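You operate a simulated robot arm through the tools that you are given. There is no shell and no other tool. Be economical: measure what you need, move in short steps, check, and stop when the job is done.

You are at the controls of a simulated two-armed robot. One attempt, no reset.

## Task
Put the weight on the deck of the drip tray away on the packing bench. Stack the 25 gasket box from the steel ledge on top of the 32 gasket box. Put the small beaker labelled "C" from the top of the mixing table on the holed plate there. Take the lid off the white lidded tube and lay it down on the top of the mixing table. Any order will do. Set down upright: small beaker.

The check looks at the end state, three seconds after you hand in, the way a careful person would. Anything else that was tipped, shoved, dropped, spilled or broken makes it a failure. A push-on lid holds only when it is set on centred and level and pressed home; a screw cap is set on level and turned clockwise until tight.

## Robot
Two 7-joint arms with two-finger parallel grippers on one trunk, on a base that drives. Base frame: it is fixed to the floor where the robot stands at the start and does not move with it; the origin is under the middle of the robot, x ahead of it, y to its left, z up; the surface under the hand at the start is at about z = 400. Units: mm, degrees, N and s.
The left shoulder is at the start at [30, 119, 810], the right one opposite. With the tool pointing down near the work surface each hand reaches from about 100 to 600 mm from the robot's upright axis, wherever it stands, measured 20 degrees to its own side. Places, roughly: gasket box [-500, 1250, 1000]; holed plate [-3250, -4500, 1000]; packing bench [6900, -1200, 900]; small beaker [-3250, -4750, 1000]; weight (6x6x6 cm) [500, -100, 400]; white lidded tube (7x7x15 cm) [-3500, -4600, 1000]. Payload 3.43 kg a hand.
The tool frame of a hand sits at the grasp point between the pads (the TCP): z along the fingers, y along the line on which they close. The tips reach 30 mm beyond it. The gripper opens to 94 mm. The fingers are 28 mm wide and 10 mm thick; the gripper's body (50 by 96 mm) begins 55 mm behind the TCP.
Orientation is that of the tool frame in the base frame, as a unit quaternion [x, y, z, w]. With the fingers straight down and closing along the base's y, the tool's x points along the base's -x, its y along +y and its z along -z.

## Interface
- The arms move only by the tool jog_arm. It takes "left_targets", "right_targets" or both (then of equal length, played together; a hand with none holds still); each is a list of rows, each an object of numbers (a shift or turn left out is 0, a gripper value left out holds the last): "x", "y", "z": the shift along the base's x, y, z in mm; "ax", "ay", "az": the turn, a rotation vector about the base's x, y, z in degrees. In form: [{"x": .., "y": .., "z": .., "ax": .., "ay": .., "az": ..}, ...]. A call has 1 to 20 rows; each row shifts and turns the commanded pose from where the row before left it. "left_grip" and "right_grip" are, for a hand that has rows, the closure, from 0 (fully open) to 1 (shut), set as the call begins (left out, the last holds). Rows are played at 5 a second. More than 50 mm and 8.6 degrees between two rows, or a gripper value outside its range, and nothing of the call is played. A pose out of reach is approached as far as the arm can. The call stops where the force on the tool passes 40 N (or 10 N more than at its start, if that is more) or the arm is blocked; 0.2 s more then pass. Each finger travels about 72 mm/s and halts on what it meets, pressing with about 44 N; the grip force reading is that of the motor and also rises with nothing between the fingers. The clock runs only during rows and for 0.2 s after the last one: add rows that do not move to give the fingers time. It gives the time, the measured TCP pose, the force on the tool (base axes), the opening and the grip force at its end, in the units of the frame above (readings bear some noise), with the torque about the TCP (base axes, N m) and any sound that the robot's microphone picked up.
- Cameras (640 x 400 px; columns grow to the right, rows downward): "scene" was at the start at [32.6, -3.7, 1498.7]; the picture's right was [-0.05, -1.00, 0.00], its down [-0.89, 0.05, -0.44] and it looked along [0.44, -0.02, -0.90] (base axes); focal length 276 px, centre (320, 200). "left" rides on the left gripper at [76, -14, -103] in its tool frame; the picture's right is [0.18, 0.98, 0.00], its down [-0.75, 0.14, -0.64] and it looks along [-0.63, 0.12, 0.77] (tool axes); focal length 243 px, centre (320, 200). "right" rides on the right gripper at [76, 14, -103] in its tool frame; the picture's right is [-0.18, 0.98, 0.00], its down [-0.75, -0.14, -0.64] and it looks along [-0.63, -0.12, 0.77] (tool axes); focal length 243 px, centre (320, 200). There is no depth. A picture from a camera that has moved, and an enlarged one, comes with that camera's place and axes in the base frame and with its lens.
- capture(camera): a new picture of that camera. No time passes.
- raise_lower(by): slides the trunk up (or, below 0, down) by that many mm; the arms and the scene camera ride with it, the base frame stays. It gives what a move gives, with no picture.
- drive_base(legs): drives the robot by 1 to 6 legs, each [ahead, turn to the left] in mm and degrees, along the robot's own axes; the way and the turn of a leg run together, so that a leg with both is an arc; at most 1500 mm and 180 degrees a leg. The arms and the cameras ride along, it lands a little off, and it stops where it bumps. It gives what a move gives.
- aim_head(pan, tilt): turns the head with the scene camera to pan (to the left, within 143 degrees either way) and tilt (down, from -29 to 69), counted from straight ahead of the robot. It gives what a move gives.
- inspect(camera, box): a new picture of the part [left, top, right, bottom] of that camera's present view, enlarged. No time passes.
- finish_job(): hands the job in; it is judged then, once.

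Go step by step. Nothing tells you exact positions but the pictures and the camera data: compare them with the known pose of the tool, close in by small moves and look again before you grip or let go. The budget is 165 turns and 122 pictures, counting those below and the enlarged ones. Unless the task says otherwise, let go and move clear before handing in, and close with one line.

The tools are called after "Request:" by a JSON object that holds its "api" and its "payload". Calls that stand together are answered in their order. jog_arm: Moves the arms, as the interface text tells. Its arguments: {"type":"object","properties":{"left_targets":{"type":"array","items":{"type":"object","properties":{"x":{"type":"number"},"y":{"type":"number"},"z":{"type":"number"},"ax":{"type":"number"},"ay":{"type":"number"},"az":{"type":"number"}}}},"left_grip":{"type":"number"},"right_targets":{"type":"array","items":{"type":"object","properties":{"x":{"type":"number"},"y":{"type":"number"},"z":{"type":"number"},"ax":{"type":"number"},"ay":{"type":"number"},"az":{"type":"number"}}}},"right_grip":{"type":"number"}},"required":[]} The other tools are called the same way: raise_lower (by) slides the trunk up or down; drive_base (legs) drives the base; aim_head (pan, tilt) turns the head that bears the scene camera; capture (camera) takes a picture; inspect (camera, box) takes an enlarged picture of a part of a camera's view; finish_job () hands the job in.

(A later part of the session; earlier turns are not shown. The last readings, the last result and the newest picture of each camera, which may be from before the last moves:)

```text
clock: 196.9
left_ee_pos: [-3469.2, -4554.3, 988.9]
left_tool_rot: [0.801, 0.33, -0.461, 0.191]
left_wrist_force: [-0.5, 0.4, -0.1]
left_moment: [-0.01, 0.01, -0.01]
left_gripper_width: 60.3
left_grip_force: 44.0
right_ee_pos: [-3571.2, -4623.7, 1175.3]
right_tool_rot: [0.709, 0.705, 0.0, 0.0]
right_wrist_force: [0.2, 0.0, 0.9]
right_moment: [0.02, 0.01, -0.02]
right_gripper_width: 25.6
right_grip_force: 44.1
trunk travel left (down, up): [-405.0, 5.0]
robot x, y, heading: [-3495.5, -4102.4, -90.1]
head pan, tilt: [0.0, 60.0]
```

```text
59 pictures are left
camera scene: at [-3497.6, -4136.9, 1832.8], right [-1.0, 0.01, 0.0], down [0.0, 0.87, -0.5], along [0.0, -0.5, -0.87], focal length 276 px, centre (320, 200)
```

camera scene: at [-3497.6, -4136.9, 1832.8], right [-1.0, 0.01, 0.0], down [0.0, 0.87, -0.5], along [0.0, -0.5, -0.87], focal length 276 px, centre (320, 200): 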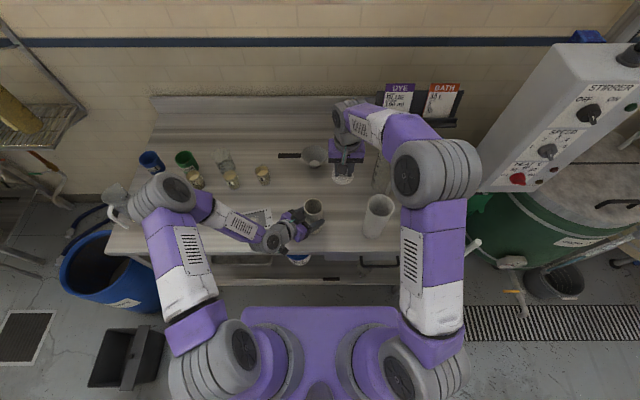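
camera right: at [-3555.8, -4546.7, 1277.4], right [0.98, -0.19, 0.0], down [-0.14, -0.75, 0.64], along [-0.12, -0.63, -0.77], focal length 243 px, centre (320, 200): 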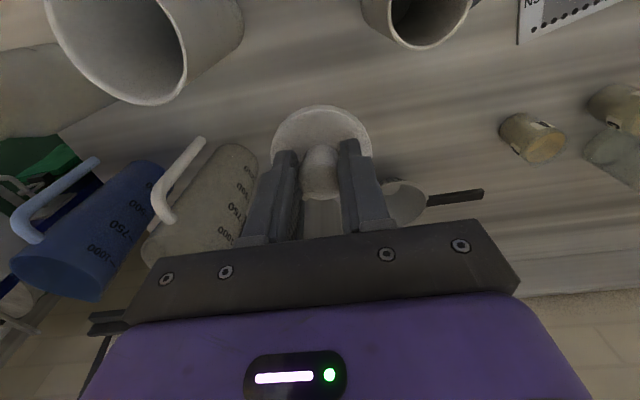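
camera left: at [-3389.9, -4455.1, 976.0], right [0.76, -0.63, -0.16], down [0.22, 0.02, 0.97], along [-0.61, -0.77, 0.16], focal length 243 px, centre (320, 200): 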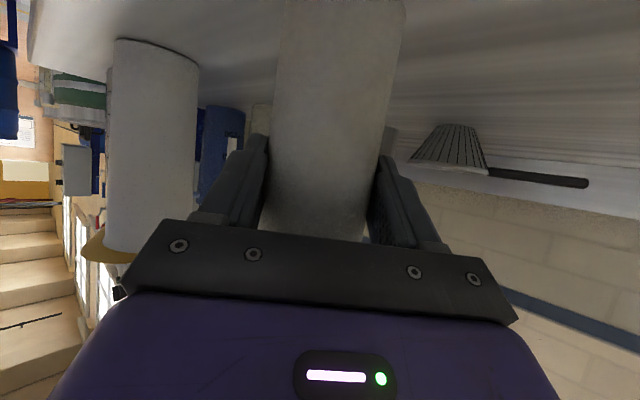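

Spot is clear. Lowering the lid.

Request:
{"api": "jog_arm", "payload": {"right_targets": [{"z": -40}, {"z": -40}, {"z": -40}, {"z": -30}, {"z": -10}, {}]}}

Request:
{"api": "capture", "payload": {"camera": "right"}}

```text
clock: 198.3
left_ee_pos: [-3471.5, -4555.0, 990.2]
left_tool_rot: [0.802, 0.329, -0.461, 0.19]
left_wrist_force: [-0.3, 0.4, 0.6]
left_moment: [0.0, -0.02, 0.0]
left_gripper_width: 60.2
left_grip_force: 44.1
right_ee_pos: [-3572.9, -4625.6, 1012.6]
right_tool_rot: [0.709, 0.705, 0.001, 0.0]
right_wrist_force: [0.2, 0.3, -0.1]
right_moment: [-0.01, -0.01, 0.0]
right_gripper_width: 25.6
right_grip_force: 44.1
trunk travel left (down, up): [-405.0, 5.0]
robot x, y, heading: [-3501.8, -4104.5, -90.3]
head pan, tilt: [0.0, 60.0]
```

```text
58 pictures are left
camera right: at [-3557.3, -4548.9, 1115.7], right [0.98, -0.19, 0.0], down [-0.15, -0.75, 0.64], along [-0.12, -0.63, -0.77], focal length 243 px, centre (320, 200)
```

right: 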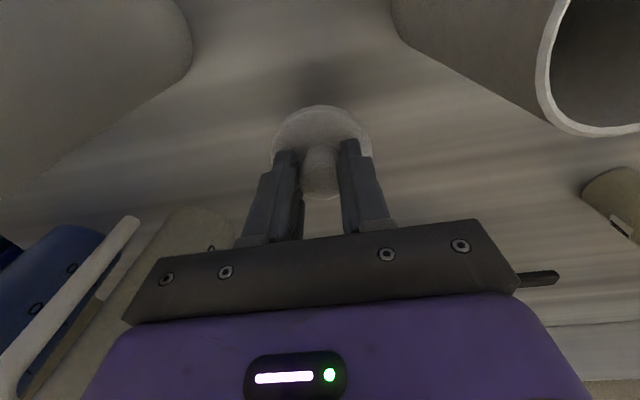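

Request:
{"api": "jog_arm", "payload": {"right_targets": [{"z": -3}, {"z": -3}, {"z": -3}, {"z": -3}, {"z": -3}, {"z": -3}, {"z": -3}, {}]}}

Request:
{"api": "capture", "payload": {"camera": "right"}}

```text
clock: 200.1
left_ee_pos: [-3469.8, -4555.1, 990.0]
left_tool_rot: [0.801, 0.33, -0.461, 0.191]
left_wrist_force: [-0.4, 0.7, 0.4]
left_moment: [0.01, -0.01, 0.03]
left_gripper_width: 60.0
left_grip_force: 43.4
right_ee_pos: [-3573.7, -4624.9, 992.6]
right_tool_rot: [0.709, 0.705, 0.0, 0.0]
right_wrist_force: [0.6, -0.3, -0.2]
right_moment: [-0.01, -0.02, 0.0]
right_gripper_width: 25.6
right_grip_force: 43.6
trunk travel left (down, up): [-405.0, 5.0]
robot x, y, heading: [-3498.3, -4100.4, -90.1]
head pan, tilt: [0.0, 60.0]
```

```text
57 pictures are left
camera right: at [-3558.1, -4548.4, 1095.4], right [0.98, -0.19, 0.0], down [-0.15, -0.75, 0.64], along [-0.12, -0.63, -0.77], focal length 243 px, centre (320, 200)
```

right: 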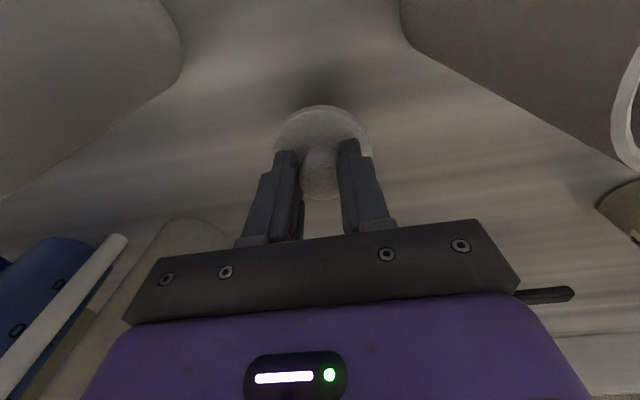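

Request:
{"api": "jog_arm", "payload": {"right_targets": [{"z": -2}, {"z": -2}, {"z": -2}, {"z": -2}, {"z": -2}, {"z": -2}, {"z": -2}, {"z": -2}, {"z": -2}, {"z": -2}, {}]}}

```text
clock: 202.5
left_ee_pos: [-3469.8, -4554.9, 989.1]
left_tool_rot: [0.801, 0.33, -0.462, 0.191]
left_wrist_force: [0.0, 0.2, 0.2]
left_moment: [0.0, -0.02, 0.01]
left_gripper_width: 60.2
left_grip_force: 43.7
right_ee_pos: [-3573.4, -4625.5, 972.6]
right_tool_rot: [0.708, 0.706, 0.0, 0.0]
right_wrist_force: [-0.4, -0.7, 0.4]
right_moment: [0.03, 0.04, 0.01]
right_gripper_width: 25.8
right_grip_force: 44.6
trunk travel left (down, up): [-405.0, 5.0]
robot x, y, heading: [-3500.6, -4098.7, -90.2]
head pan, tilt: [0.0, 60.0]
```

Request:
{"api": "jog_arm", "payload": {"right_targets": [{"z": -2}, {"z": -2}, {"z": -2}, {"z": -2}, {"z": -2}, {"z": -2}, {"z": -2}, {}]}}

Request:
{"api": "capture", "payload": {"camera": "right"}}

```text
clock: 204.3
left_ee_pos: [-3469.0, -4555.0, 990.5]
left_tool_rot: [0.801, 0.33, -0.462, 0.191]
left_wrist_force: [0.5, -0.3, -0.4]
left_moment: [0.01, -0.01, 0.0]
left_gripper_width: 60.3
left_grip_force: 44.2
right_ee_pos: [-3573.2, -4624.5, 959.3]
right_tool_rot: [0.709, 0.705, -0.001, 0.001]
right_wrist_force: [-0.7, 0.2, 0.9]
right_moment: [0.04, -0.01, 0.02]
right_gripper_width: 25.6
right_grip_force: 44.0
trunk travel left (down, up): [-405.0, 5.0]
robot x, y, heading: [-3501.1, -4098.4, -90.3]
head pan, tilt: [0.0, 60.0]
```

```text
56 pictures are left
camera right: at [-3557.9, -4548.8, 1061.3], right [0.98, -0.19, 0.0], down [-0.15, -0.75, 0.64], along [-0.12, -0.63, -0.77], focal length 243 px, centre (320, 200)
```

right: 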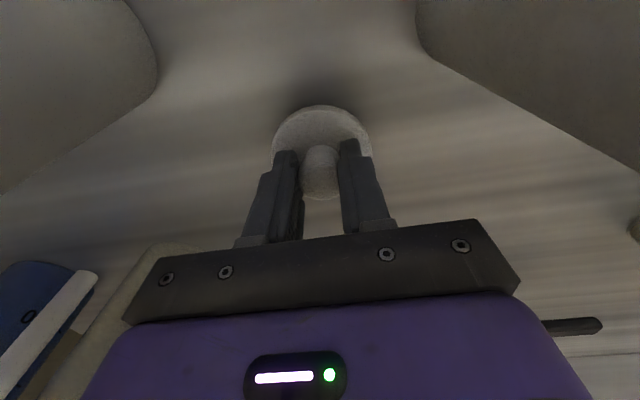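

Request:
{"api": "jog_arm", "payload": {"right_targets": [{"z": -1.5}, {"z": -1.5}, {"z": -1.5}, {"z": -1.5}, {"z": -1.5}, {"z": -1.5}, {"z": -1.5}, {}]}}

```text
clock: 206.1
left_ee_pos: [-3468.5, -4555.3, 989.5]
left_tool_rot: [0.801, 0.33, -0.461, 0.191]
left_wrist_force: [-0.6, -0.2, -0.5]
left_moment: [0.0, 0.01, 0.03]
left_gripper_width: 60.1
left_grip_force: 44.3
right_ee_pos: [-3573.4, -4624.4, 947.7]
right_tool_rot: [0.709, 0.705, 0.0, 0.0]
right_wrist_force: [0.5, -0.1, -0.5]
right_moment: [0.04, 0.05, -0.02]
right_gripper_width: 25.7
right_grip_force: 43.8
trunk travel left (down, up): [-405.0, 5.0]
robot x, y, heading: [-3502.2, -4102.5, -90.3]
head pan, tilt: [0.0, 60.0]
```

Request:
{"api": "jog_arm", "payload": {"right_targets": [{"z": -1.5}, {"z": -1.5}, {"z": -1.5}, {"z": -1.5}, {"z": -1.5}, {"z": -1.5}, {"z": -1.5}, {}]}}

Request:
{"api": "capture", "payload": {"camera": "right"}}

```text
clock: 207.6
left_ee_pos: [-3469.9, -4553.4, 990.6]
left_tool_rot: [0.802, 0.33, -0.461, 0.191]
left_wrist_force: [-0.2, 0.4, -0.3]
left_moment: [-0.04, -0.03, 0.0]
left_gripper_width: 60.1
left_grip_force: 43.8
right_ee_pos: [-3573.5, -4626.5, 943.2]
right_tool_rot: [0.71, 0.705, -0.001, 0.003]
right_wrist_force: [-1.7, 10.6, 21.3]
right_moment: [0.45, 0.03, -0.01]
right_gripper_width: 25.6
right_grip_force: 43.7
trunk travel left (down, up): [-405.0, 5.0]
robot x, y, heading: [-3499.3, -4102.8, -90.6]
head pan, tilt: [0.0, 60.0]
stopped in row 7 (right hand): the force on the tool passed its limit at 41 N (the readings are from after the stop); the commanded pose is now the measured one
```

```text
55 pictures are left
camera right: at [-3557.0, -4547.8, 1046.3], right [0.98, -0.19, 0.0], down [-0.15, -0.75, 0.65], along [-0.12, -0.63, -0.76], focal length 243 px, centre (320, 200)
```

right: 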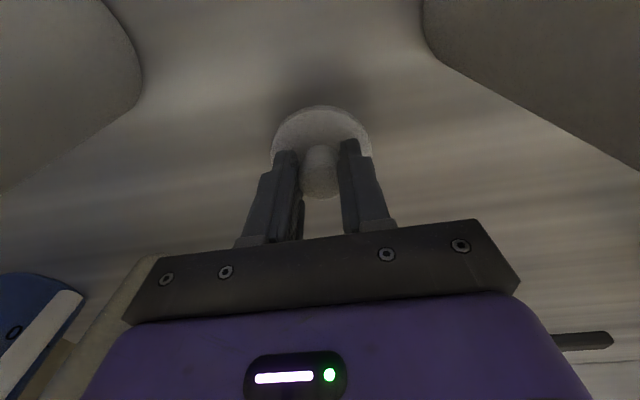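

Contact. Ease off and open partway, then lift away.

Request:
{"api": "jog_arm", "payload": {"right_targets": [{"z": 1}, {}]}}

Request:
{"api": "jog_arm", "payload": {"right_targets": [{}, {}, {"z": 15}, {"z": 30}, {"z": 40}, {"z": 40}, {}], "right_grip": 0.5}}

Request:
{"api": "capture", "payload": {"camera": "right"}}

```text
clock: 208.2
left_ee_pos: [-3469.6, -4555.0, 990.8]
left_tool_rot: [0.802, 0.329, -0.462, 0.189]
left_wrist_force: [-0.3, 0.6, 0.5]
left_moment: [-0.02, -0.04, 0.01]
left_gripper_width: 60.0
left_grip_force: 43.6
right_ee_pos: [-3571.5, -4626.5, 944.2]
right_tool_rot: [0.709, 0.705, -0.003, 0.003]
right_wrist_force: [-1.1, 5.5, 17.5]
right_moment: [0.28, 0.03, 0.0]
right_gripper_width: 25.6
right_grip_force: 44.1
trunk travel left (down, up): [-405.0, 5.0]
robot x, y, heading: [-3498.8, -4095.8, -90.4]
head pan, tilt: [0.0, 60.0]
```

```text
clock: 209.8
left_ee_pos: [-3470.2, -4555.9, 989.8]
left_tool_rot: [0.801, 0.33, -0.462, 0.191]
left_wrist_force: [-1.5, 0.6, 0.3]
left_moment: [0.0, 0.05, 0.01]
left_gripper_width: 59.9
left_grip_force: 44.2
right_ee_pos: [-3572.2, -4628.6, 1068.7]
right_tool_rot: [0.709, 0.706, -0.001, 0.002]
right_wrist_force: [-0.3, 0.6, 0.6]
right_moment: [-0.02, -0.01, 0.0]
right_gripper_width: 47.2
right_grip_force: 0.1
trunk travel left (down, up): [-405.0, 5.0]
robot x, y, heading: [-3500.7, -4099.5, -90.3]
head pan, tilt: [0.0, 60.0]
```

```text
54 pictures are left
camera right: at [-3556.2, -4551.0, 1171.9], right [0.98, -0.19, 0.0], down [-0.15, -0.75, 0.65], along [-0.12, -0.63, -0.76], focal length 243 px, centre (320, 200)
```

right: 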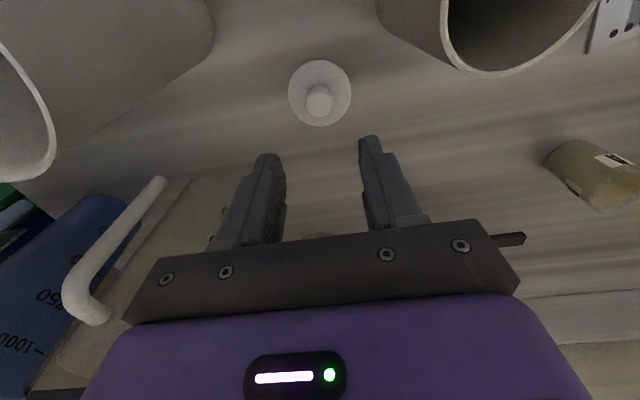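

Lid lies flat on the table. Raise and withdraw the right hand, then release the tube.

Request:
{"api": "jog_arm", "payload": {"right_targets": [{"z": 40}, {"z": 40}, {"z": 40}, {"y": 45}, {"y": 45}, {"y": 45}, {"x": -40, "y": 20}, {"x": -40, "y": 20}, {}]}}

Request:
{"api": "jog_arm", "payload": {"left_targets": [{}, {}, {}, {"x": 13, "y": 12, "z": 9}, {"x": 13, "y": 12, "z": 10}, {"x": 13, "y": 12, "z": 10}, {"x": 13, "y": 12, "z": 10}, {"x": 13, "y": 12, "z": 10}, {}], "left_grip": 0}}

Request:
{"api": "capture", "payload": {"camera": "scene"}}

```text
clock: 211.8
left_ee_pos: [-3469.7, -4556.9, 991.0]
left_tool_rot: [0.801, 0.329, -0.462, 0.19]
left_wrist_force: [-0.6, 0.8, 1.4]
left_moment: [0.08, -0.02, -0.02]
left_gripper_width: 60.2
left_grip_force: 44.3
right_ee_pos: [-3651.8, -4452.0, 1185.9]
right_tool_rot: [0.709, 0.705, -0.002, 0.001]
right_wrist_force: [-0.9, 0.4, 0.3]
right_moment: [0.03, 0.01, -0.03]
right_gripper_width: 47.1
right_grip_force: 0.1
trunk travel left (down, up): [-405.0, 5.0]
robot x, y, heading: [-3501.0, -4103.0, -90.3]
head pan, tilt: [0.0, 60.0]
```

```text
clock: 213.8
left_ee_pos: [-3404.0, -4496.0, 1039.6]
left_tool_rot: [0.801, 0.329, -0.461, 0.19]
left_wrist_force: [-0.5, 0.7, 0.1]
left_moment: [0.01, -0.01, -0.03]
left_gripper_width: 94.0
left_grip_force: 0.1
right_ee_pos: [-3653.5, -4451.5, 1186.0]
right_tool_rot: [0.709, 0.706, -0.001, 0.003]
right_wrist_force: [0.1, 1.1, -0.1]
right_moment: [0.0, -0.01, 0.01]
right_gripper_width: 47.0
right_grip_force: 0.1
trunk travel left (down, up): [-405.0, 5.0]
robot x, y, heading: [-3496.2, -4101.1, -90.2]
head pan, tilt: [0.0, 60.0]
```

```text
53 pictures are left
camera scene: at [-3498.7, -4137.9, 1832.7], right [-1.0, 0.01, 0.0], down [0.01, 0.87, -0.5], along [0.0, -0.5, -0.87], focal length 276 px, centre (320, 200)
```

scene: 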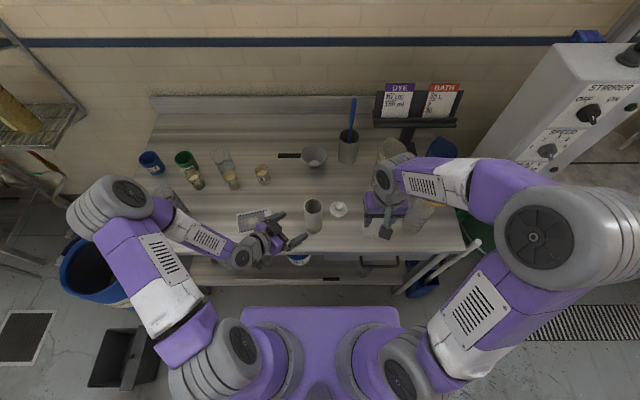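

Tube stands open, lid beside it. Raise the left hand and bring it back to vertical.

Request:
{"api": "jog_arm", "payload": {"left_targets": [{"z": 35}, {"z": 35}, {"z": 35}, {"z": 35, "x": 20}, {"x": 10, "ax": 5.3, "ay": -5.3}, {"x": 10, "ax": 5.3, "ay": -5.3}, {"x": 10, "ax": 5.3, "ay": -5.3}, {"x": 10, "ax": 5.3, "ay": -5.3}, {"ax": 5.3, "ay": -5.3}, {"ax": 5.3, "ay": -5.3}, {"ax": 5.3, "ay": -5.3}, {"ax": 5.3, "ay": -5.3}, {"az": 7.5}, {"az": 7.5}, {"az": 7.5}, {"az": 7.5}, {"az": 7.5}, {"az": 7.5}, {}]}}

Request:
{"api": "capture", "payload": {"camera": "scene"}}

```text
clock: 217.8
left_ee_pos: [-3354.6, -4494.7, 1176.7]
left_tool_rot: [0.709, 0.705, -0.032, 0.018]
left_wrist_force: [0.2, -0.3, 0.7]
left_moment: [-0.02, -0.03, -0.04]
left_gripper_width: 94.1
left_grip_force: 0.1
left hand out of reach, approached as far as the arm can: row 7, 8
right_ee_pos: [-3653.5, -4450.8, 1186.6]
right_tool_rot: [0.708, 0.706, -0.002, 0.002]
right_wrist_force: [0.1, 0.3, 0.0]
right_moment: [-0.01, -0.01, -0.02]
right_gripper_width: 47.2
right_grip_force: 0.1
trunk travel left (down, up): [-405.0, 5.0]
robot x, y, heading: [-3499.2, -4102.9, -90.3]
head pan, tilt: [0.0, 60.0]
```

```text
52 pictures are left
camera scene: at [-3498.1, -4137.3, 1832.8], right [-1.0, 0.01, 0.0], down [0.01, 0.87, -0.5], along [0.0, -0.5, -0.87], focal length 276 px, centre (320, 200)
```

scene: 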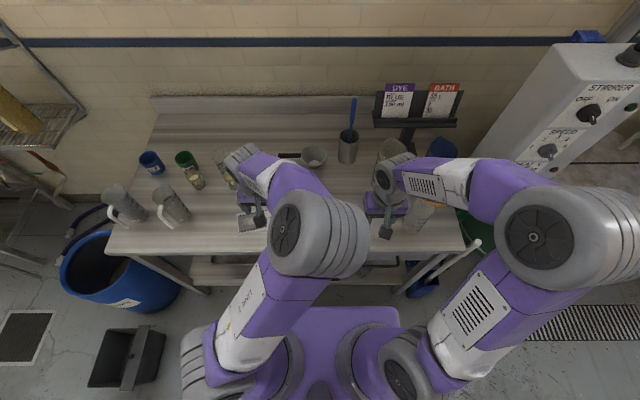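

Now re-stand at about (−3285,−4168) for the beaker, levelling the left hand first.

Request:
{"api": "jog_arm", "payload": {"left_targets": [{"ax": 4.1, "ay": -1.15}, {}]}}

Request:
{"api": "drive_base", "payload": {"legs": [[-400, 0], [0, 24.9], [513, 0], [0, -24.7]]}}

Request:
{"api": "capture", "payload": {"camera": "scene"}}

Request:
{"api": "capture", "payload": {"camera": "left"}}

```text
clock: 218.4
left_ee_pos: [-3354.3, -4494.3, 1177.4]
left_tool_rot: [0.709, 0.706, 0.001, 0.0]
left_wrist_force: [0.8, -0.7, 0.7]
left_moment: [0.0, -0.02, -0.02]
left_gripper_width: 94.0
left_grip_force: 0.1
right_ee_pos: [-3652.5, -4451.2, 1186.4]
right_tool_rot: [0.709, 0.705, -0.002, 0.003]
right_wrist_force: [0.5, -0.1, -0.2]
right_moment: [-0.01, 0.0, 0.0]
right_gripper_width: 47.1
right_grip_force: 0.1
trunk travel left (down, up): [-405.0, 5.0]
robot x, y, heading: [-3498.6, -4101.9, -90.4]
head pan, tilt: [0.0, 60.0]
```

```text
clock: 226.0
left_ee_pos: [-3148.2, -4562.9, 1178.5]
left_tool_rot: [0.713, 0.701, 0.001, 0.001]
left_wrist_force: [0.0, -0.6, 0.6]
left_moment: [-0.02, 0.02, 0.03]
left_gripper_width: 94.0
left_grip_force: 0.0
right_ee_pos: [-3446.1, -4516.3, 1185.5]
right_tool_rot: [0.713, 0.701, -0.001, 0.003]
right_wrist_force: [-0.4, 0.7, 1.2]
right_moment: [0.01, 0.01, 0.04]
right_gripper_width: 47.0
right_grip_force: 0.0
trunk travel left (down, up): [-405.0, 5.0]
robot x, y, heading: [-3286.6, -4164.9, -91.0]
head pan, tilt: [0.0, 60.0]
```

```text
51 pictures are left
camera scene: at [-3287.5, -4203.7, 1832.8], right [-1.0, 0.02, 0.0], down [0.02, 0.87, -0.5], along [-0.01, -0.5, -0.87], focal length 276 px, centre (320, 200)
```

scene: 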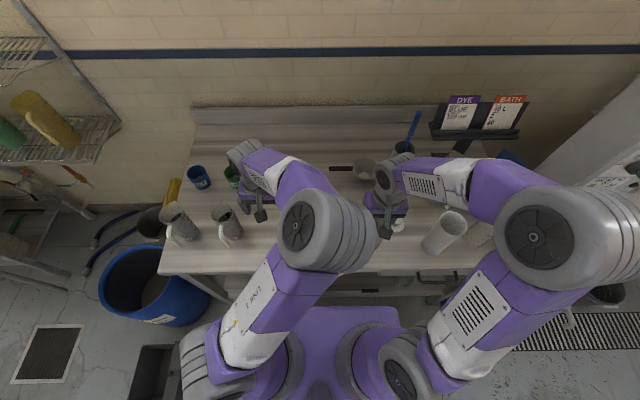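

```text
50 pictures are left
camera left: at [-3162.3, -4486.0, 1280.9], right [0.99, 0.17, 0.0], down [0.13, -0.76, 0.64], along [0.11, -0.63, -0.77], focal length 243 px, centre (320, 200)
```

left: 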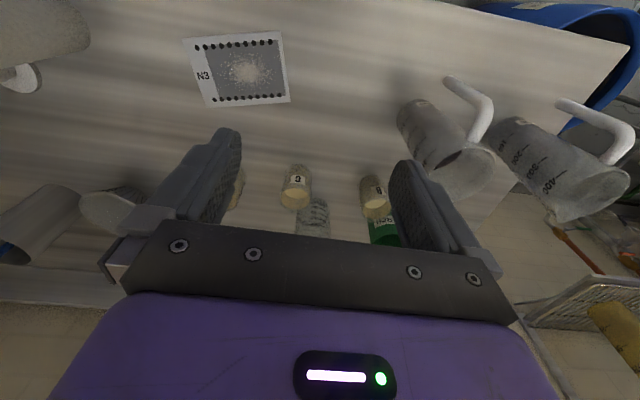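

Left hand is near; beaker C is centred between fingers' line, ahead about 170 mm. Moving forward and looking again.

Request:
{"api": "jog_arm", "payload": {"left_targets": [{"y": -40, "x": -4}, {"y": -40, "x": -4}, {"y": -40, "x": -4}, {"z": -40}, {}]}}

Request:
{"api": "capture", "payload": {"camera": "left"}}

```text
clock: 227.2
left_ee_pos: [-3161.2, -4683.1, 1138.9]
left_tool_rot: [0.713, 0.701, 0.001, 0.0]
left_wrist_force: [-0.2, 0.9, 0.1]
left_moment: [-0.01, 0.03, 0.02]
left_gripper_width: 94.0
left_grip_force: 0.0
right_ee_pos: [-3445.2, -4514.6, 1186.1]
right_tool_rot: [0.713, 0.701, -0.002, 0.003]
right_wrist_force: [0.6, -0.5, 0.2]
right_moment: [0.03, 0.0, -0.01]
right_gripper_width: 46.9
right_grip_force: 0.1
trunk travel left (down, up): [-405.0, 5.0]
robot x, y, heading: [-3286.8, -4169.7, -91.2]
head pan, tilt: [0.0, 60.0]
```

```text
49 pictures are left
camera left: at [-3174.6, -4605.0, 1241.8], right [0.99, 0.17, 0.0], down [0.13, -0.76, 0.64], along [0.11, -0.63, -0.77], focal length 243 px, centre (320, 200)
```

left: 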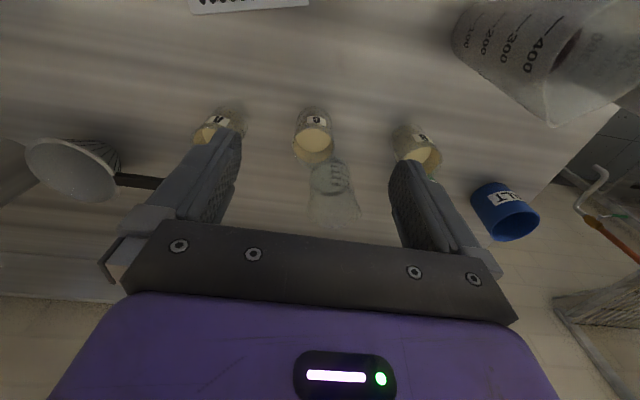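

C's top centre is at about (−3161,−4731,980). Moving above it and down to check alignment.

Request:
{"api": "jog_arm", "payload": {"left_targets": [{"y": -24}, {"y": -23}, {"z": -40}, {"z": -40}, {"z": -24}, {}]}}

Request:
{"api": "capture", "payload": {"camera": "left"}}

```text
clock: 228.6
left_ee_pos: [-3161.5, -4731.8, 1033.1]
left_tool_rot: [0.713, 0.701, 0.001, 0.0]
left_wrist_force: [-0.7, -0.3, 0.3]
left_moment: [-0.01, 0.0, 0.0]
left_gripper_width: 93.9
left_grip_force: 0.0
right_ee_pos: [-3446.5, -4516.3, 1187.8]
right_tool_rot: [0.713, 0.701, -0.001, 0.002]
right_wrist_force: [0.6, -0.9, -0.4]
right_moment: [0.02, 0.02, 0.01]
right_gripper_width: 46.9
right_grip_force: 0.0
trunk travel left (down, up): [-405.0, 5.0]
robot x, y, heading: [-3289.8, -4165.2, -90.9]
head pan, tilt: [0.0, 60.0]
```

```text
48 pictures are left
camera left: at [-3174.5, -4654.3, 1136.8], right [0.99, 0.17, 0.0], down [0.13, -0.76, 0.64], along [0.11, -0.63, -0.77], focal length 243 px, centre (320, 200)
```

left: 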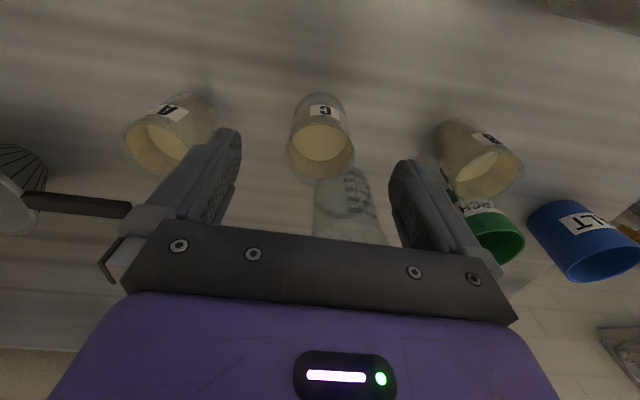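

C's rim ≈ z 970 at (−3160,−4739). Adjust 7 mm and descend around it.

Request:
{"api": "jog_arm", "payload": {"left_targets": [{"x": 1, "y": -7}, {"z": -30}, {"z": -30}, {"z": -26}, {}]}}

Request:
{"api": "capture", "payload": {"camera": "left"}}

```text
clock: 229.8
left_ee_pos: [-3159.3, -4736.9, 946.8]
left_tool_rot: [0.713, 0.701, 0.001, 0.0]
left_wrist_force: [-0.3, 0.2, -0.7]
left_moment: [0.04, -0.02, -0.01]
left_gripper_width: 93.8
left_grip_force: 0.0
right_ee_pos: [-3445.5, -4515.9, 1186.5]
right_tool_rot: [0.713, 0.701, -0.001, 0.003]
right_wrist_force: [-0.4, -0.3, -0.5]
right_moment: [-0.03, -0.02, -0.01]
right_gripper_width: 47.3
right_grip_force: 0.1
trunk travel left (down, up): [-405.0, 5.0]
robot x, y, heading: [-3287.2, -4164.4, -91.1]
head pan, tilt: [0.0, 60.0]
```

```text
47 pictures are left
camera left: at [-3173.2, -4659.8, 1050.4], right [0.99, 0.17, 0.0], down [0.13, -0.76, 0.64], along [0.11, -0.63, -0.77], focal length 243 px, centre (320, 200)
```

left: 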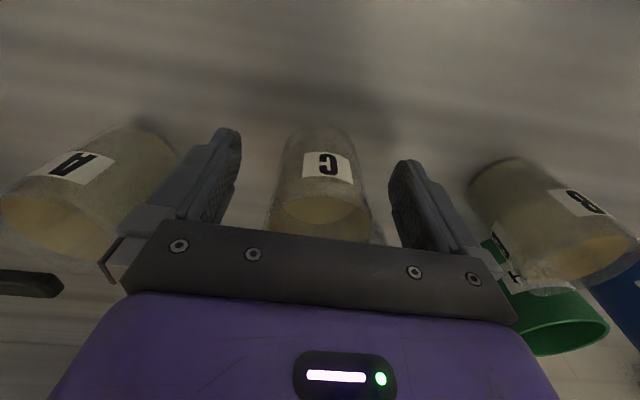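

Well straddled. Closing and lifting gently.

Request:
{"api": "jog_arm", "payload": {"left_targets": [{}, {}, {}, {}], "left_grip": 1}}

Request:
{"api": "jog_arm", "payload": {"left_targets": [{"z": 10}, {"z": 15}, {"z": 20}, {"z": 20}, {}]}}

Request:
{"api": "capture", "payload": {"camera": "left"}}

```text
clock: 230.8
left_ee_pos: [-3159.3, -4736.8, 946.3]
left_tool_rot: [0.713, 0.701, 0.001, 0.0]
left_wrist_force: [-0.3, -0.1, -0.4]
left_moment: [-0.04, -0.05, 0.01]
left_gripper_width: 53.6
left_grip_force: 44.4
right_ee_pos: [-3446.3, -4515.1, 1187.9]
right_tool_rot: [0.713, 0.701, -0.002, 0.003]
right_wrist_force: [-0.2, 0.1, -0.6]
right_moment: [-0.02, 0.01, -0.05]
right_gripper_width: 47.1
right_grip_force: 0.0
trunk travel left (down, up): [-405.0, 5.0]
robot x, y, heading: [-3292.7, -4167.2, -91.0]
head pan, tilt: [0.0, 60.0]
```

```text
clock: 232.0
left_ee_pos: [-3157.7, -4737.3, 1012.9]
left_tool_rot: [0.714, 0.701, 0.001, 0.0]
left_wrist_force: [1.1, -0.6, -0.3]
left_moment: [-0.03, -0.02, -0.01]
left_gripper_width: 53.5
left_grip_force: 44.7
right_ee_pos: [-3446.4, -4516.0, 1186.6]
right_tool_rot: [0.713, 0.701, -0.001, 0.002]
right_wrist_force: [-0.4, 0.0, -0.1]
right_moment: [-0.01, 0.01, -0.03]
right_gripper_width: 47.1
right_grip_force: 0.1
trunk travel left (down, up): [-405.0, 5.0]
robot x, y, heading: [-3287.8, -4167.6, -91.1]
head pan, tilt: [0.0, 60.0]
```

```text
46 pictures are left
camera left: at [-3172.0, -4659.8, 1115.9], right [0.99, 0.17, 0.0], down [0.13, -0.76, 0.64], along [0.11, -0.63, -0.77], focal length 243 px, centre (320, 200)
```

left: 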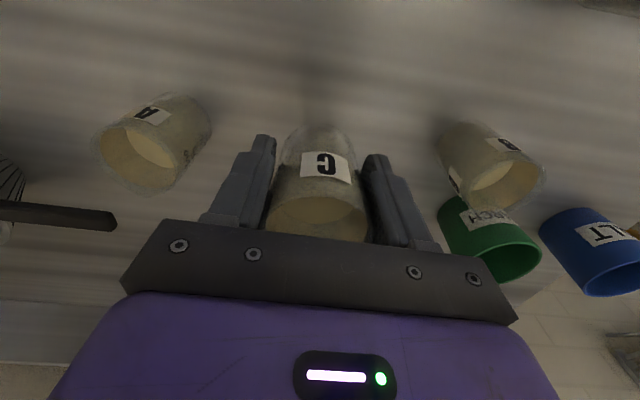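

Beaker C is in hand. I move the right hand out of the way, then carry C over the plate.

Request:
{"api": "jog_arm", "payload": {"right_targets": [{"x": -40, "y": 20}, {"x": -40, "y": 20}, {"x": -40, "y": 20}, {}]}}

Request:
{"api": "jog_arm", "payload": {"left_targets": [{"y": 25}, {"y": 25}, {"y": 25, "x": -15}, {"y": 25, "x": -20}, {"y": 25, "x": -20}, {"y": 20, "x": -20}, {"y": 14, "x": -20}, {}]}}

Request:
{"api": "capture", "payload": {"camera": "scene"}}

Request:
{"api": "capture", "payload": {"camera": "left"}}

```text
clock: 233.0
left_ee_pos: [-3158.7, -4738.6, 1011.9]
left_tool_rot: [0.714, 0.701, 0.002, 0.0]
left_wrist_force: [0.8, -0.4, -1.1]
left_moment: [0.07, -0.01, 0.01]
left_gripper_width: 53.5
left_grip_force: 43.6
right_ee_pos: [-3566.2, -4456.2, 1185.5]
right_tool_rot: [0.713, 0.701, -0.001, 0.002]
right_wrist_force: [-0.2, -0.4, 1.0]
right_moment: [-0.02, 0.02, -0.01]
right_gripper_width: 47.0
right_grip_force: 0.0
trunk travel left (down, up): [-405.0, 5.0]
robot x, y, heading: [-3287.6, -4165.6, -91.0]
head pan, tilt: [0.0, 60.0]
```

```text
clock: 234.8
left_ee_pos: [-3254.7, -4576.1, 1012.7]
left_tool_rot: [0.713, 0.701, 0.001, 0.0]
left_wrist_force: [0.7, 0.1, -0.8]
left_moment: [0.0, 0.01, -0.02]
left_gripper_width: 53.6
left_grip_force: 44.2
right_ee_pos: [-3565.6, -4456.7, 1185.4]
right_tool_rot: [0.714, 0.701, 0.0, 0.002]
right_wrist_force: [-0.5, 0.0, 1.1]
right_moment: [0.0, 0.03, -0.01]
right_gripper_width: 47.5
right_grip_force: 0.0
trunk travel left (down, up): [-405.0, 5.0]
robot x, y, heading: [-3287.2, -4170.4, -91.1]
head pan, tilt: [0.0, 60.0]
```

```text
45 pictures are left
camera scene: at [-3286.9, -4204.3, 1832.8], right [-1.0, 0.02, 0.0], down [0.02, 0.87, -0.5], along [-0.01, -0.5, -0.87], focal length 276 px, centre (320, 200)
```

scene: 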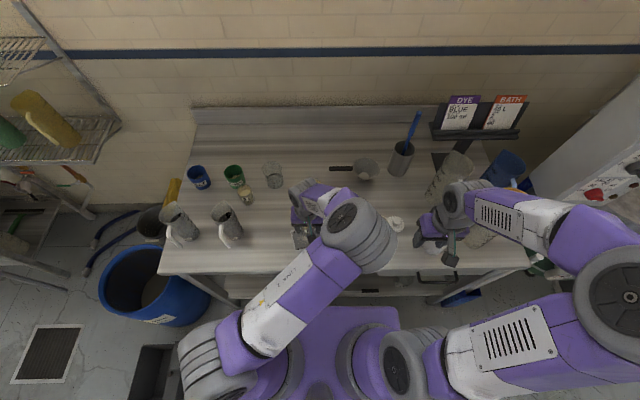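

```text
44 pictures are left
camera left: at [-3269.2, -4499.3, 1116.3], right [0.99, 0.17, 0.0], down [0.13, -0.76, 0.64], along [0.11, -0.63, -0.77], focal length 243 px, centre (320, 200)
```

left: 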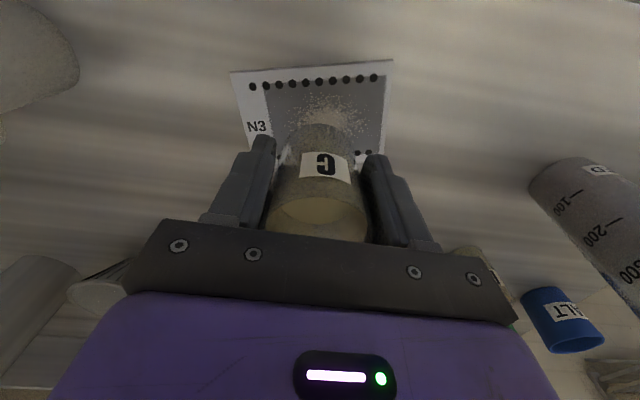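

Plate centre is about (−3257,−4582). Adjusting slightly and lowering to just above contact (TCP≈955).

Request:
{"api": "jog_arm", "payload": {"left_targets": [{"x": -1, "y": -4, "z": -20}, {"z": -20}, {"z": -10}, {"z": -6}, {}]}}

Request:
{"api": "capture", "payload": {"camera": "left"}}

```text
clock: 236.0
left_ee_pos: [-3255.7, -4582.7, 956.9]
left_tool_rot: [0.713, 0.701, 0.001, 0.0]
left_wrist_force: [0.3, 0.4, -1.8]
left_moment: [0.01, 0.01, 0.01]
left_gripper_width: 53.4
left_grip_force: 43.9
right_ee_pos: [-3566.1, -4456.1, 1185.8]
right_tool_rot: [0.713, 0.701, -0.002, 0.002]
right_wrist_force: [0.4, 0.1, -0.5]
right_moment: [0.01, 0.0, -0.02]
right_gripper_width: 47.2
right_grip_force: 0.0
trunk travel left (down, up): [-405.0, 5.0]
robot x, y, heading: [-3289.7, -4167.8, -90.9]
head pan, tilt: [0.0, 60.0]
```

```text
43 pictures are left
camera left: at [-3269.2, -4505.3, 1060.1], right [0.99, 0.17, 0.0], down [0.13, -0.76, 0.64], along [0.11, -0.63, -0.77], focal length 243 px, centre (320, 200)
```

left: 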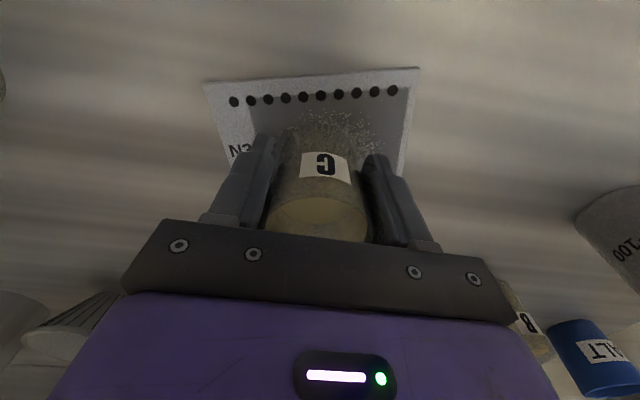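

Request:
{"api": "jog_arm", "payload": {"left_targets": [{"z": -2}, {"z": -1.5}, {"z": -1.5}, {"z": -1}, {}]}}

```text
clock: 237.2
left_ee_pos: [-3255.1, -4582.0, 950.0]
left_tool_rot: [0.713, 0.701, 0.0, -0.001]
left_wrist_force: [1.0, -1.2, 9.5]
left_moment: [-0.04, 0.01, -0.01]
left_gripper_width: 53.4
left_grip_force: 44.0
right_ee_pos: [-3566.7, -4456.4, 1186.3]
right_tool_rot: [0.713, 0.702, -0.002, 0.004]
right_wrist_force: [-0.4, 0.2, 0.3]
right_moment: [-0.01, 0.0, -0.02]
right_gripper_width: 46.7
right_grip_force: 0.1
trunk travel left (down, up): [-405.0, 5.0]
robot x, y, heading: [-3285.9, -4168.5, -90.9]
head pan, tilt: [0.0, 60.0]
```

Contact at about 9 N. Opening and lifting straight up.

Request:
{"api": "jog_arm", "payload": {"left_targets": [{}, {}, {}, {"z": 20}, {"z": 40}, {"z": 40}, {"z": 40}, {"z": 40}, {"z": 40}, {}], "left_grip": 0}}

Request:
{"api": "capture", "payload": {"camera": "left"}}

Request:
{"api": "capture", "payload": {"camera": "right"}}

```text
clock: 239.4
left_ee_pos: [-3255.7, -4579.1, 1169.2]
left_tool_rot: [0.713, 0.701, 0.002, 0.0]
left_wrist_force: [0.5, -0.1, -0.1]
left_moment: [0.01, -0.02, -0.02]
left_gripper_width: 94.1
left_grip_force: 0.0
right_ee_pos: [-3565.4, -4457.4, 1186.5]
right_tool_rot: [0.713, 0.701, -0.002, 0.003]
right_wrist_force: [0.2, 0.0, -0.3]
right_moment: [-0.02, -0.01, 0.0]
right_gripper_width: 46.7
right_grip_force: 0.0
trunk travel left (down, up): [-405.0, 5.0]
robot x, y, heading: [-3288.9, -4168.1, -91.1]
head pan, tilt: [0.0, 60.0]
```

```text
42 pictures are left
camera left: at [-3268.9, -4503.7, 1272.3], right [0.99, 0.17, 0.0], down [0.13, -0.76, 0.64], along [0.11, -0.63, -0.77], focal length 243 px, centre (320, 200)
```

left: 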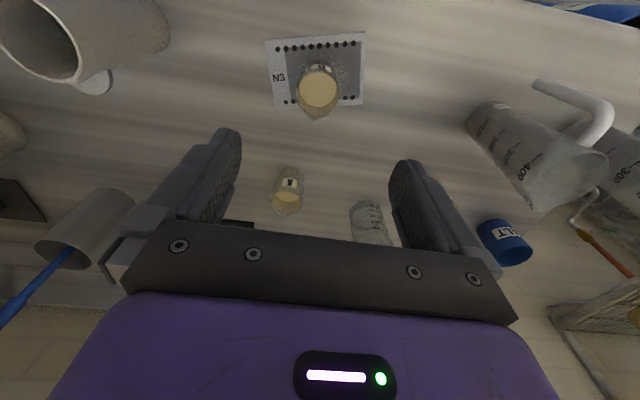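

```text
41 pictures are left
camera right: at [-3550.1, -4379.9, 1287.5], right [0.98, -0.2, 0.0], down [-0.15, -0.75, 0.65], along [-0.13, -0.63, -0.76], focal length 243 px, centre (320, 200)
```

right: 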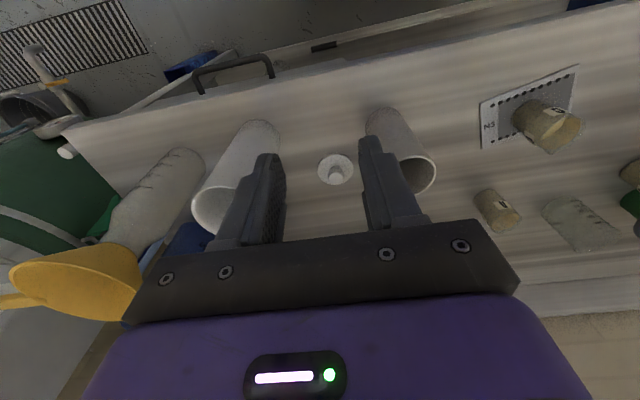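

All three done and standing. Now I tuck the left hand, back off and drive round toward the steel ledge.

Request:
{"api": "jog_arm", "payload": {"left_targets": [{"y": 40}, {"y": 40}, {"y": 40}, {}]}}

Request:
{"api": "drive_base", "payload": {"legs": [[-900, 0], [0, 102.8], [1500, 0], [1282, 0], [0, 78.2], [1500, 0]]}}

Request:
{"api": "aim_head", "payload": {"pan": 0, "tilt": 20}}

Request:
{"api": "capture", "payload": {"camera": "scene"}}

```text
clock: 240.4
left_ee_pos: [-3250.8, -4462.9, 1168.9]
left_tool_rot: [0.705, 0.709, 0.004, -0.004]
left_wrist_force: [0.1, -0.5, 0.9]
left_moment: [0.02, 0.0, 0.01]
left_gripper_width: 94.0
left_grip_force: 0.1
right_ee_pos: [-3566.9, -4457.7, 1184.6]
right_tool_rot: [0.714, 0.701, -0.002, 0.003]
right_wrist_force: [-0.1, 0.2, -0.5]
right_moment: [0.0, -0.01, 0.0]
right_gripper_width: 46.9
right_grip_force: 0.1
trunk travel left (down, up): [-405.0, 5.0]
robot x, y, heading: [-3280.7, -4167.3, -90.9]
head pan, tilt: [0.0, 60.0]
```

```text
clock: 273.0
left_ee_pos: [-605.1, -881.4, 1170.0]
left_tool_rot: [0.726, -0.687, 0.003, 0.005]
left_wrist_force: [-0.3, -0.8, -0.2]
left_moment: [-0.02, -0.04, 0.01]
left_gripper_width: 94.0
left_grip_force: 0.0
right_ee_pos: [-289.0, -871.3, 1185.5]
right_tool_rot: [0.719, -0.695, -0.002, -0.002]
right_wrist_force: [-0.3, 0.5, -0.8]
right_moment: [0.0, 0.01, -0.04]
right_gripper_width: 47.1
right_grip_force: 0.1
trunk travel left (down, up): [-405.0, 5.0]
robot x, y, heading: [-555.7, -1176.5, 92.0]
head pan, tilt: [0.0, 60.0]
```

```text
clock: 274.0
left_ee_pos: [-604.8, -882.1, 1169.4]
left_tool_rot: [0.727, -0.686, 0.003, 0.004]
left_wrist_force: [0.5, -0.1, -0.4]
left_moment: [0.0, 0.04, -0.01]
left_gripper_width: 93.8
left_grip_force: 0.0
right_ee_pos: [-288.7, -871.1, 1186.0]
right_tool_rot: [0.72, -0.694, -0.002, -0.001]
right_wrist_force: [0.0, -0.1, -0.1]
right_moment: [0.0, -0.01, 0.03]
right_gripper_width: 47.1
right_grip_force: 0.0
trunk travel left (down, up): [-405.0, 5.0]
robot x, y, heading: [-551.1, -1174.6, 91.8]
head pan, tilt: [0.0, 20.0]
```

```text
40 pictures are left
camera scene: at [-554.8, -1112.6, 1890.8], right [1.0, 0.03, 0.0], down [0.01, -0.34, -0.94], along [-0.03, 0.94, -0.34], focal length 276 px, centre (320, 200)
```

scene: 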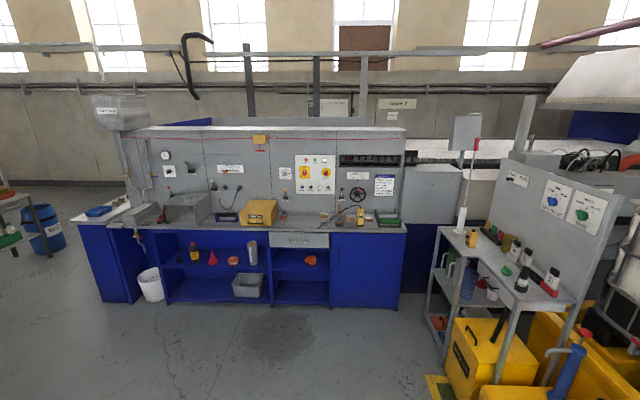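

The blue console with the steel ledge is ahead. Drive nearer and look at the boxes.

Request:
{"api": "drive_base", "payload": {"legs": [[0, -4], [1400, 0], [0, 2]]}}

Request:
{"api": "aim_head", "payload": {"pan": 0, "tilt": 42}}

Request:
{"api": "capture", "payload": {"camera": "scene"}}

```text
clock: 281.9
left_ee_pos: [-523.4, 523.8, 1169.7]
left_tool_rot: [0.708, -0.706, 0.003, 0.004]
left_wrist_force: [-0.6, -0.9, 0.1]
left_moment: [0.01, 0.03, 0.02]
left_gripper_width: 94.4
left_grip_force: 0.0
right_ee_pos: [-206.3, 516.8, 1185.1]
right_tool_rot: [-0.699, 0.715, 0.003, 0.002]
right_wrist_force: [-0.3, -0.1, -0.4]
right_moment: [0.03, -0.02, -0.04]
right_gripper_width: 47.0
right_grip_force: 0.0
trunk travel left (down, up): [-405.0, 5.0]
robot x, y, heading: [-489.7, 230.0, 88.7]
head pan, tilt: [0.0, 20.0]
```

```text
clock: 282.7
left_ee_pos: [-524.3, 525.0, 1169.1]
left_tool_rot: [0.708, -0.707, 0.003, 0.004]
left_wrist_force: [-0.5, 0.1, 0.1]
left_moment: [-0.03, 0.03, -0.02]
left_gripper_width: 94.1
left_grip_force: 0.1
right_ee_pos: [-208.1, 516.6, 1185.4]
right_tool_rot: [-0.699, 0.715, 0.002, 0.001]
right_wrist_force: [0.4, 0.5, -0.8]
right_moment: [0.03, -0.01, 0.02]
right_gripper_width: 46.9
right_grip_force: 0.1
trunk travel left (down, up): [-405.0, 5.0]
robot x, y, heading: [-488.1, 227.8, 88.6]
head pan, tilt: [0.0, 42.0]
```

```text
39 pictures are left
camera scene: at [-486.6, 280.8, 1856.6], right [1.0, -0.02, 0.0], down [-0.01, -0.67, -0.74], along [0.02, 0.74, -0.67], focal length 276 px, centre (320, 200)
```

scene: 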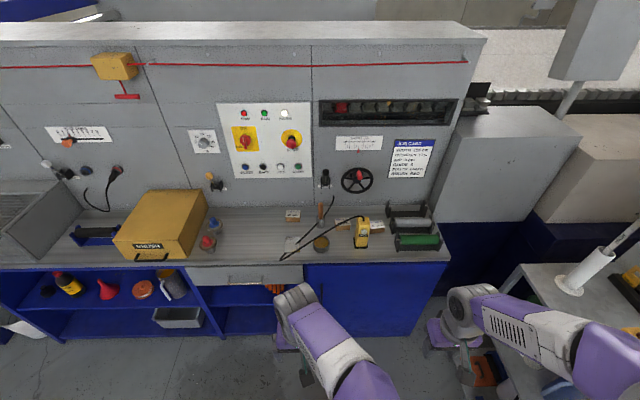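

Request:
{"api": "inspect", "payload": {"camera": "scene", "box": [270, 180, 430, 280]}}

```text
4.00 times, centred on (350, 230) of scene
camera zoom: at [-486.6, 280.8, 1856.6], right [1.0, -0.02, 0.0], down [-0.01, -0.67, -0.74], along [0.02, 0.74, -0.67], focal length 1106 px, centre (200, 80)
```

zoom: 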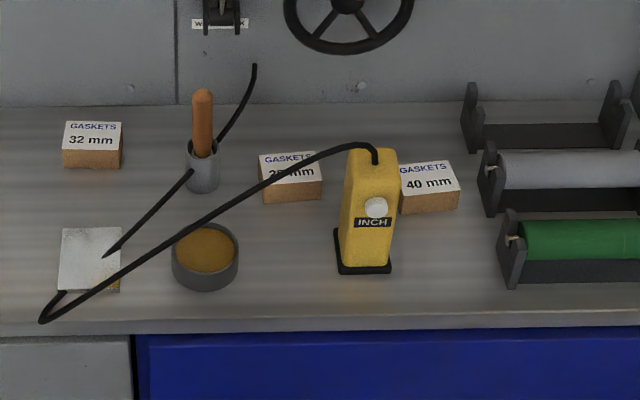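

I see the 32, 25 and 40 mm boxes; a pendant with a black cable sits right beside the 25 box. Driving closer to look at the cable from the hand cameras.

Request:
{"api": "drive_base", "payload": {"legs": [[0, -2.4], [400, 0], [0, 3.8]]}}

Request:
{"api": "aim_head", "payload": {"pan": 0, "tilt": 55}}

Request:
{"api": "capture", "payload": {"camera": "scene"}}

Request:
{"api": "capture", "payload": {"camera": "right"}}

Request:
{"api": "capture", "payload": {"camera": "left"}}

```text
clock: 286.1
left_ee_pos: [-503.4, 932.1, 1169.8]
left_tool_rot: [0.716, -0.698, 0.003, 0.004]
left_wrist_force: [-0.3, -0.2, 0.6]
left_moment: [0.0, -0.02, 0.02]
left_gripper_width: 94.1
left_grip_force: 0.1
right_ee_pos: [-188.3, 931.5, 1185.6]
right_tool_rot: [0.707, -0.707, -0.003, -0.003]
right_wrist_force: [0.3, -0.3, -0.5]
right_moment: [-0.04, 0.04, 0.01]
right_gripper_width: 46.8
right_grip_force: 0.0
trunk travel left (down, up): [-405.0, 5.0]
robot x, y, heading: [-463.2, 639.9, 90.2]
head pan, tilt: [0.0, 42.0]
```

```text
clock: 286.9
left_ee_pos: [-503.9, 933.3, 1169.7]
left_tool_rot: [0.715, -0.699, 0.003, 0.005]
left_wrist_force: [1.0, 1.0, 0.5]
left_moment: [-0.01, -0.01, 0.02]
left_gripper_width: 93.8
left_grip_force: 0.1
right_ee_pos: [-188.6, 931.4, 1185.3]
right_tool_rot: [0.708, -0.706, -0.002, -0.001]
right_wrist_force: [-0.8, 0.3, -0.3]
right_moment: [-0.01, 0.01, -0.02]
right_gripper_width: 46.9
right_grip_force: 0.0
trunk travel left (down, up): [-405.0, 5.0]
robot x, y, heading: [-461.6, 636.2, 90.1]
head pan, tilt: [0.0, 55.0]
```

```text
37 pictures are left
camera scene: at [-461.4, 679.2, 1838.9], right [1.0, 0.0, 0.0], down [0.0, -0.82, -0.57], along [0.0, 0.57, -0.82], focal length 276 px, centre (320, 200)
```

scene: 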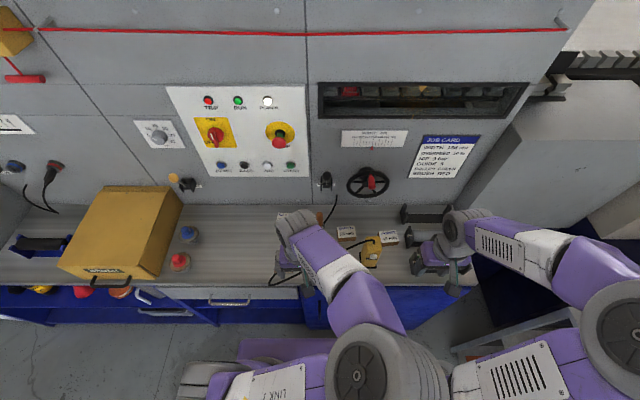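

```text
36 pictures are left
camera right: at [-201.1, 855.9, 1287.7], right [-0.98, 0.18, 0.0], down [0.14, 0.75, 0.65], along [0.12, 0.64, -0.76], focal length 243 px, centre (320, 200)
```

right: 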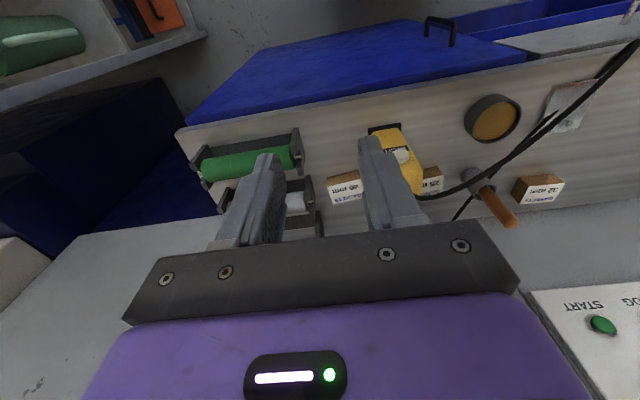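

```text
35 pictures are left
camera left: at [-488.3, 858.7, 1273.3], right [-0.98, -0.21, 0.0], down [-0.16, 0.76, 0.63], along [-0.13, 0.62, -0.77], focal length 243 px, centre (320, 200)
```

left: 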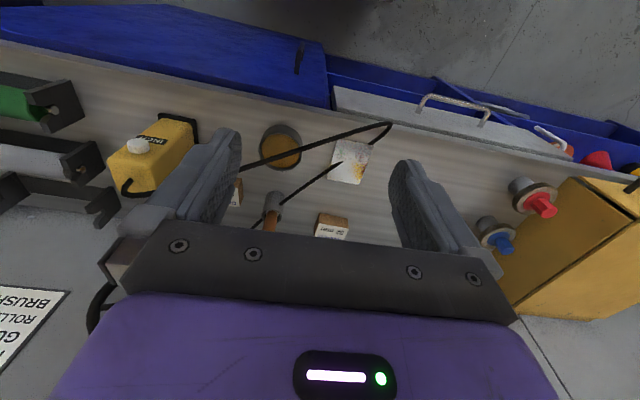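

The cable arches up to z≈1035 in front of the 25 box, so I'll use the right hand turned 90° (camera toward +x, closing along y). First re-stand a little to the left and move the left hand aside.

Request:
{"api": "jog_arm", "payload": {"left_targets": [{"x": -40}, {"x": -40}, {"x": -40}, {"x": -30}, {}]}}

Request:
{"api": "drive_base", "payload": {"legs": [[-350, 0], [0, 14.7], [395, 0], [0, -14.8]]}}

Request:
{"api": "jog_arm", "payload": {"right_targets": [{"az": 8.2}, {"az": 8.2}, {"az": 8.2}, {"az": 8.2}, {"az": 8.2}, {"az": 8.2}, {"az": 8.2}, {"az": 8.2}, {"az": 8.2}, {"az": 8.2}, {"az": 8}, {}]}}

Request:
{"api": "capture", "payload": {"camera": "right"}}

Request:
{"api": "capture", "payload": {"camera": "scene"}}

```text
clock: 288.1
left_ee_pos: [-655.9, 931.3, 1169.7]
left_tool_rot: [0.716, -0.698, 0.004, 0.004]
left_wrist_force: [1.0, -0.5, 0.2]
left_moment: [-0.01, -0.02, -0.02]
left_gripper_width: 94.0
left_grip_force: 0.1
right_ee_pos: [-186.7, 931.3, 1184.8]
right_tool_rot: [-0.707, 0.708, 0.002, 0.001]
right_wrist_force: [0.6, -0.9, 0.6]
right_moment: [0.01, 0.06, -0.04]
right_gripper_width: 47.1
right_grip_force: 0.1
trunk travel left (down, up): [-405.0, 5.0]
robot x, y, heading: [-463.9, 639.3, 90.3]
head pan, tilt: [0.0, 55.0]
```

```text
clock: 294.2
left_ee_pos: [-762.5, 970.7, 1168.7]
left_tool_rot: [0.721, -0.693, 0.003, 0.004]
left_wrist_force: [0.6, 0.2, -0.8]
left_moment: [-0.02, -0.02, 0.03]
left_gripper_width: 94.2
left_grip_force: 0.0
right_ee_pos: [-296.6, 975.1, 1185.5]
right_tool_rot: [0.712, -0.702, -0.003, -0.002]
right_wrist_force: [0.6, 0.1, 0.2]
right_moment: [-0.02, 0.01, -0.01]
right_gripper_width: 46.9
right_grip_force: 0.0
trunk travel left (down, up): [-405.0, 5.0]
robot x, y, heading: [-566.9, 683.0, 90.7]
head pan, tilt: [0.0, 55.0]
```

```text
clock: 296.8
left_ee_pos: [-765.2, 969.8, 1168.5]
left_tool_rot: [0.72, -0.694, 0.004, 0.004]
left_wrist_force: [0.3, 0.2, -1.1]
left_moment: [0.01, 0.01, 0.03]
left_gripper_width: 94.4
left_grip_force: 0.0
right_ee_pos: [-296.9, 975.7, 1186.1]
right_tool_rot: [1.0, 0.008, -0.002, 0.0]
right_wrist_force: [0.5, 0.0, 0.8]
right_moment: [0.0, 0.0, 0.02]
right_gripper_width: 47.2
right_grip_force: 0.1
trunk travel left (down, up): [-405.0, 5.0]
robot x, y, heading: [-567.1, 672.1, 90.9]
head pan, tilt: [0.0, 55.0]
```

```text
34 pictures are left
camera right: at [-218.9, 963.5, 1287.6], right [-0.17, -0.99, 0.0], down [-0.75, 0.13, 0.65], along [-0.64, 0.11, -0.76], focal length 243 px, centre (320, 200)
```

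right: 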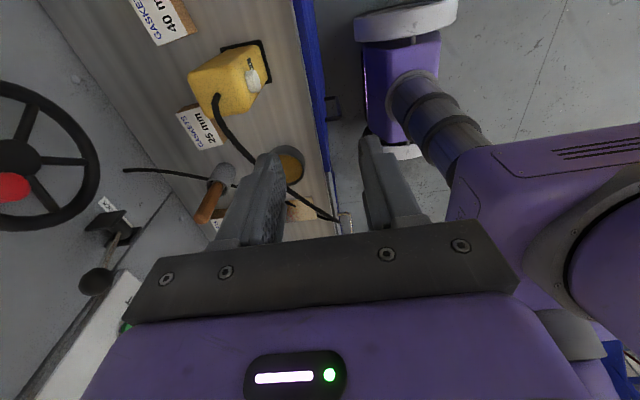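

```text
33 pictures are left
camera scene: at [-566.4, 719.3, 1838.8], right [1.0, 0.01, 0.0], down [0.01, -0.82, -0.57], along [-0.01, 0.57, -0.82], focal length 276 px, centre (320, 200)
```

scene: 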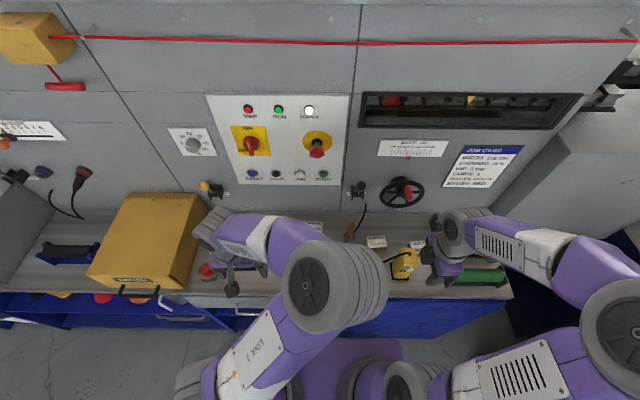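

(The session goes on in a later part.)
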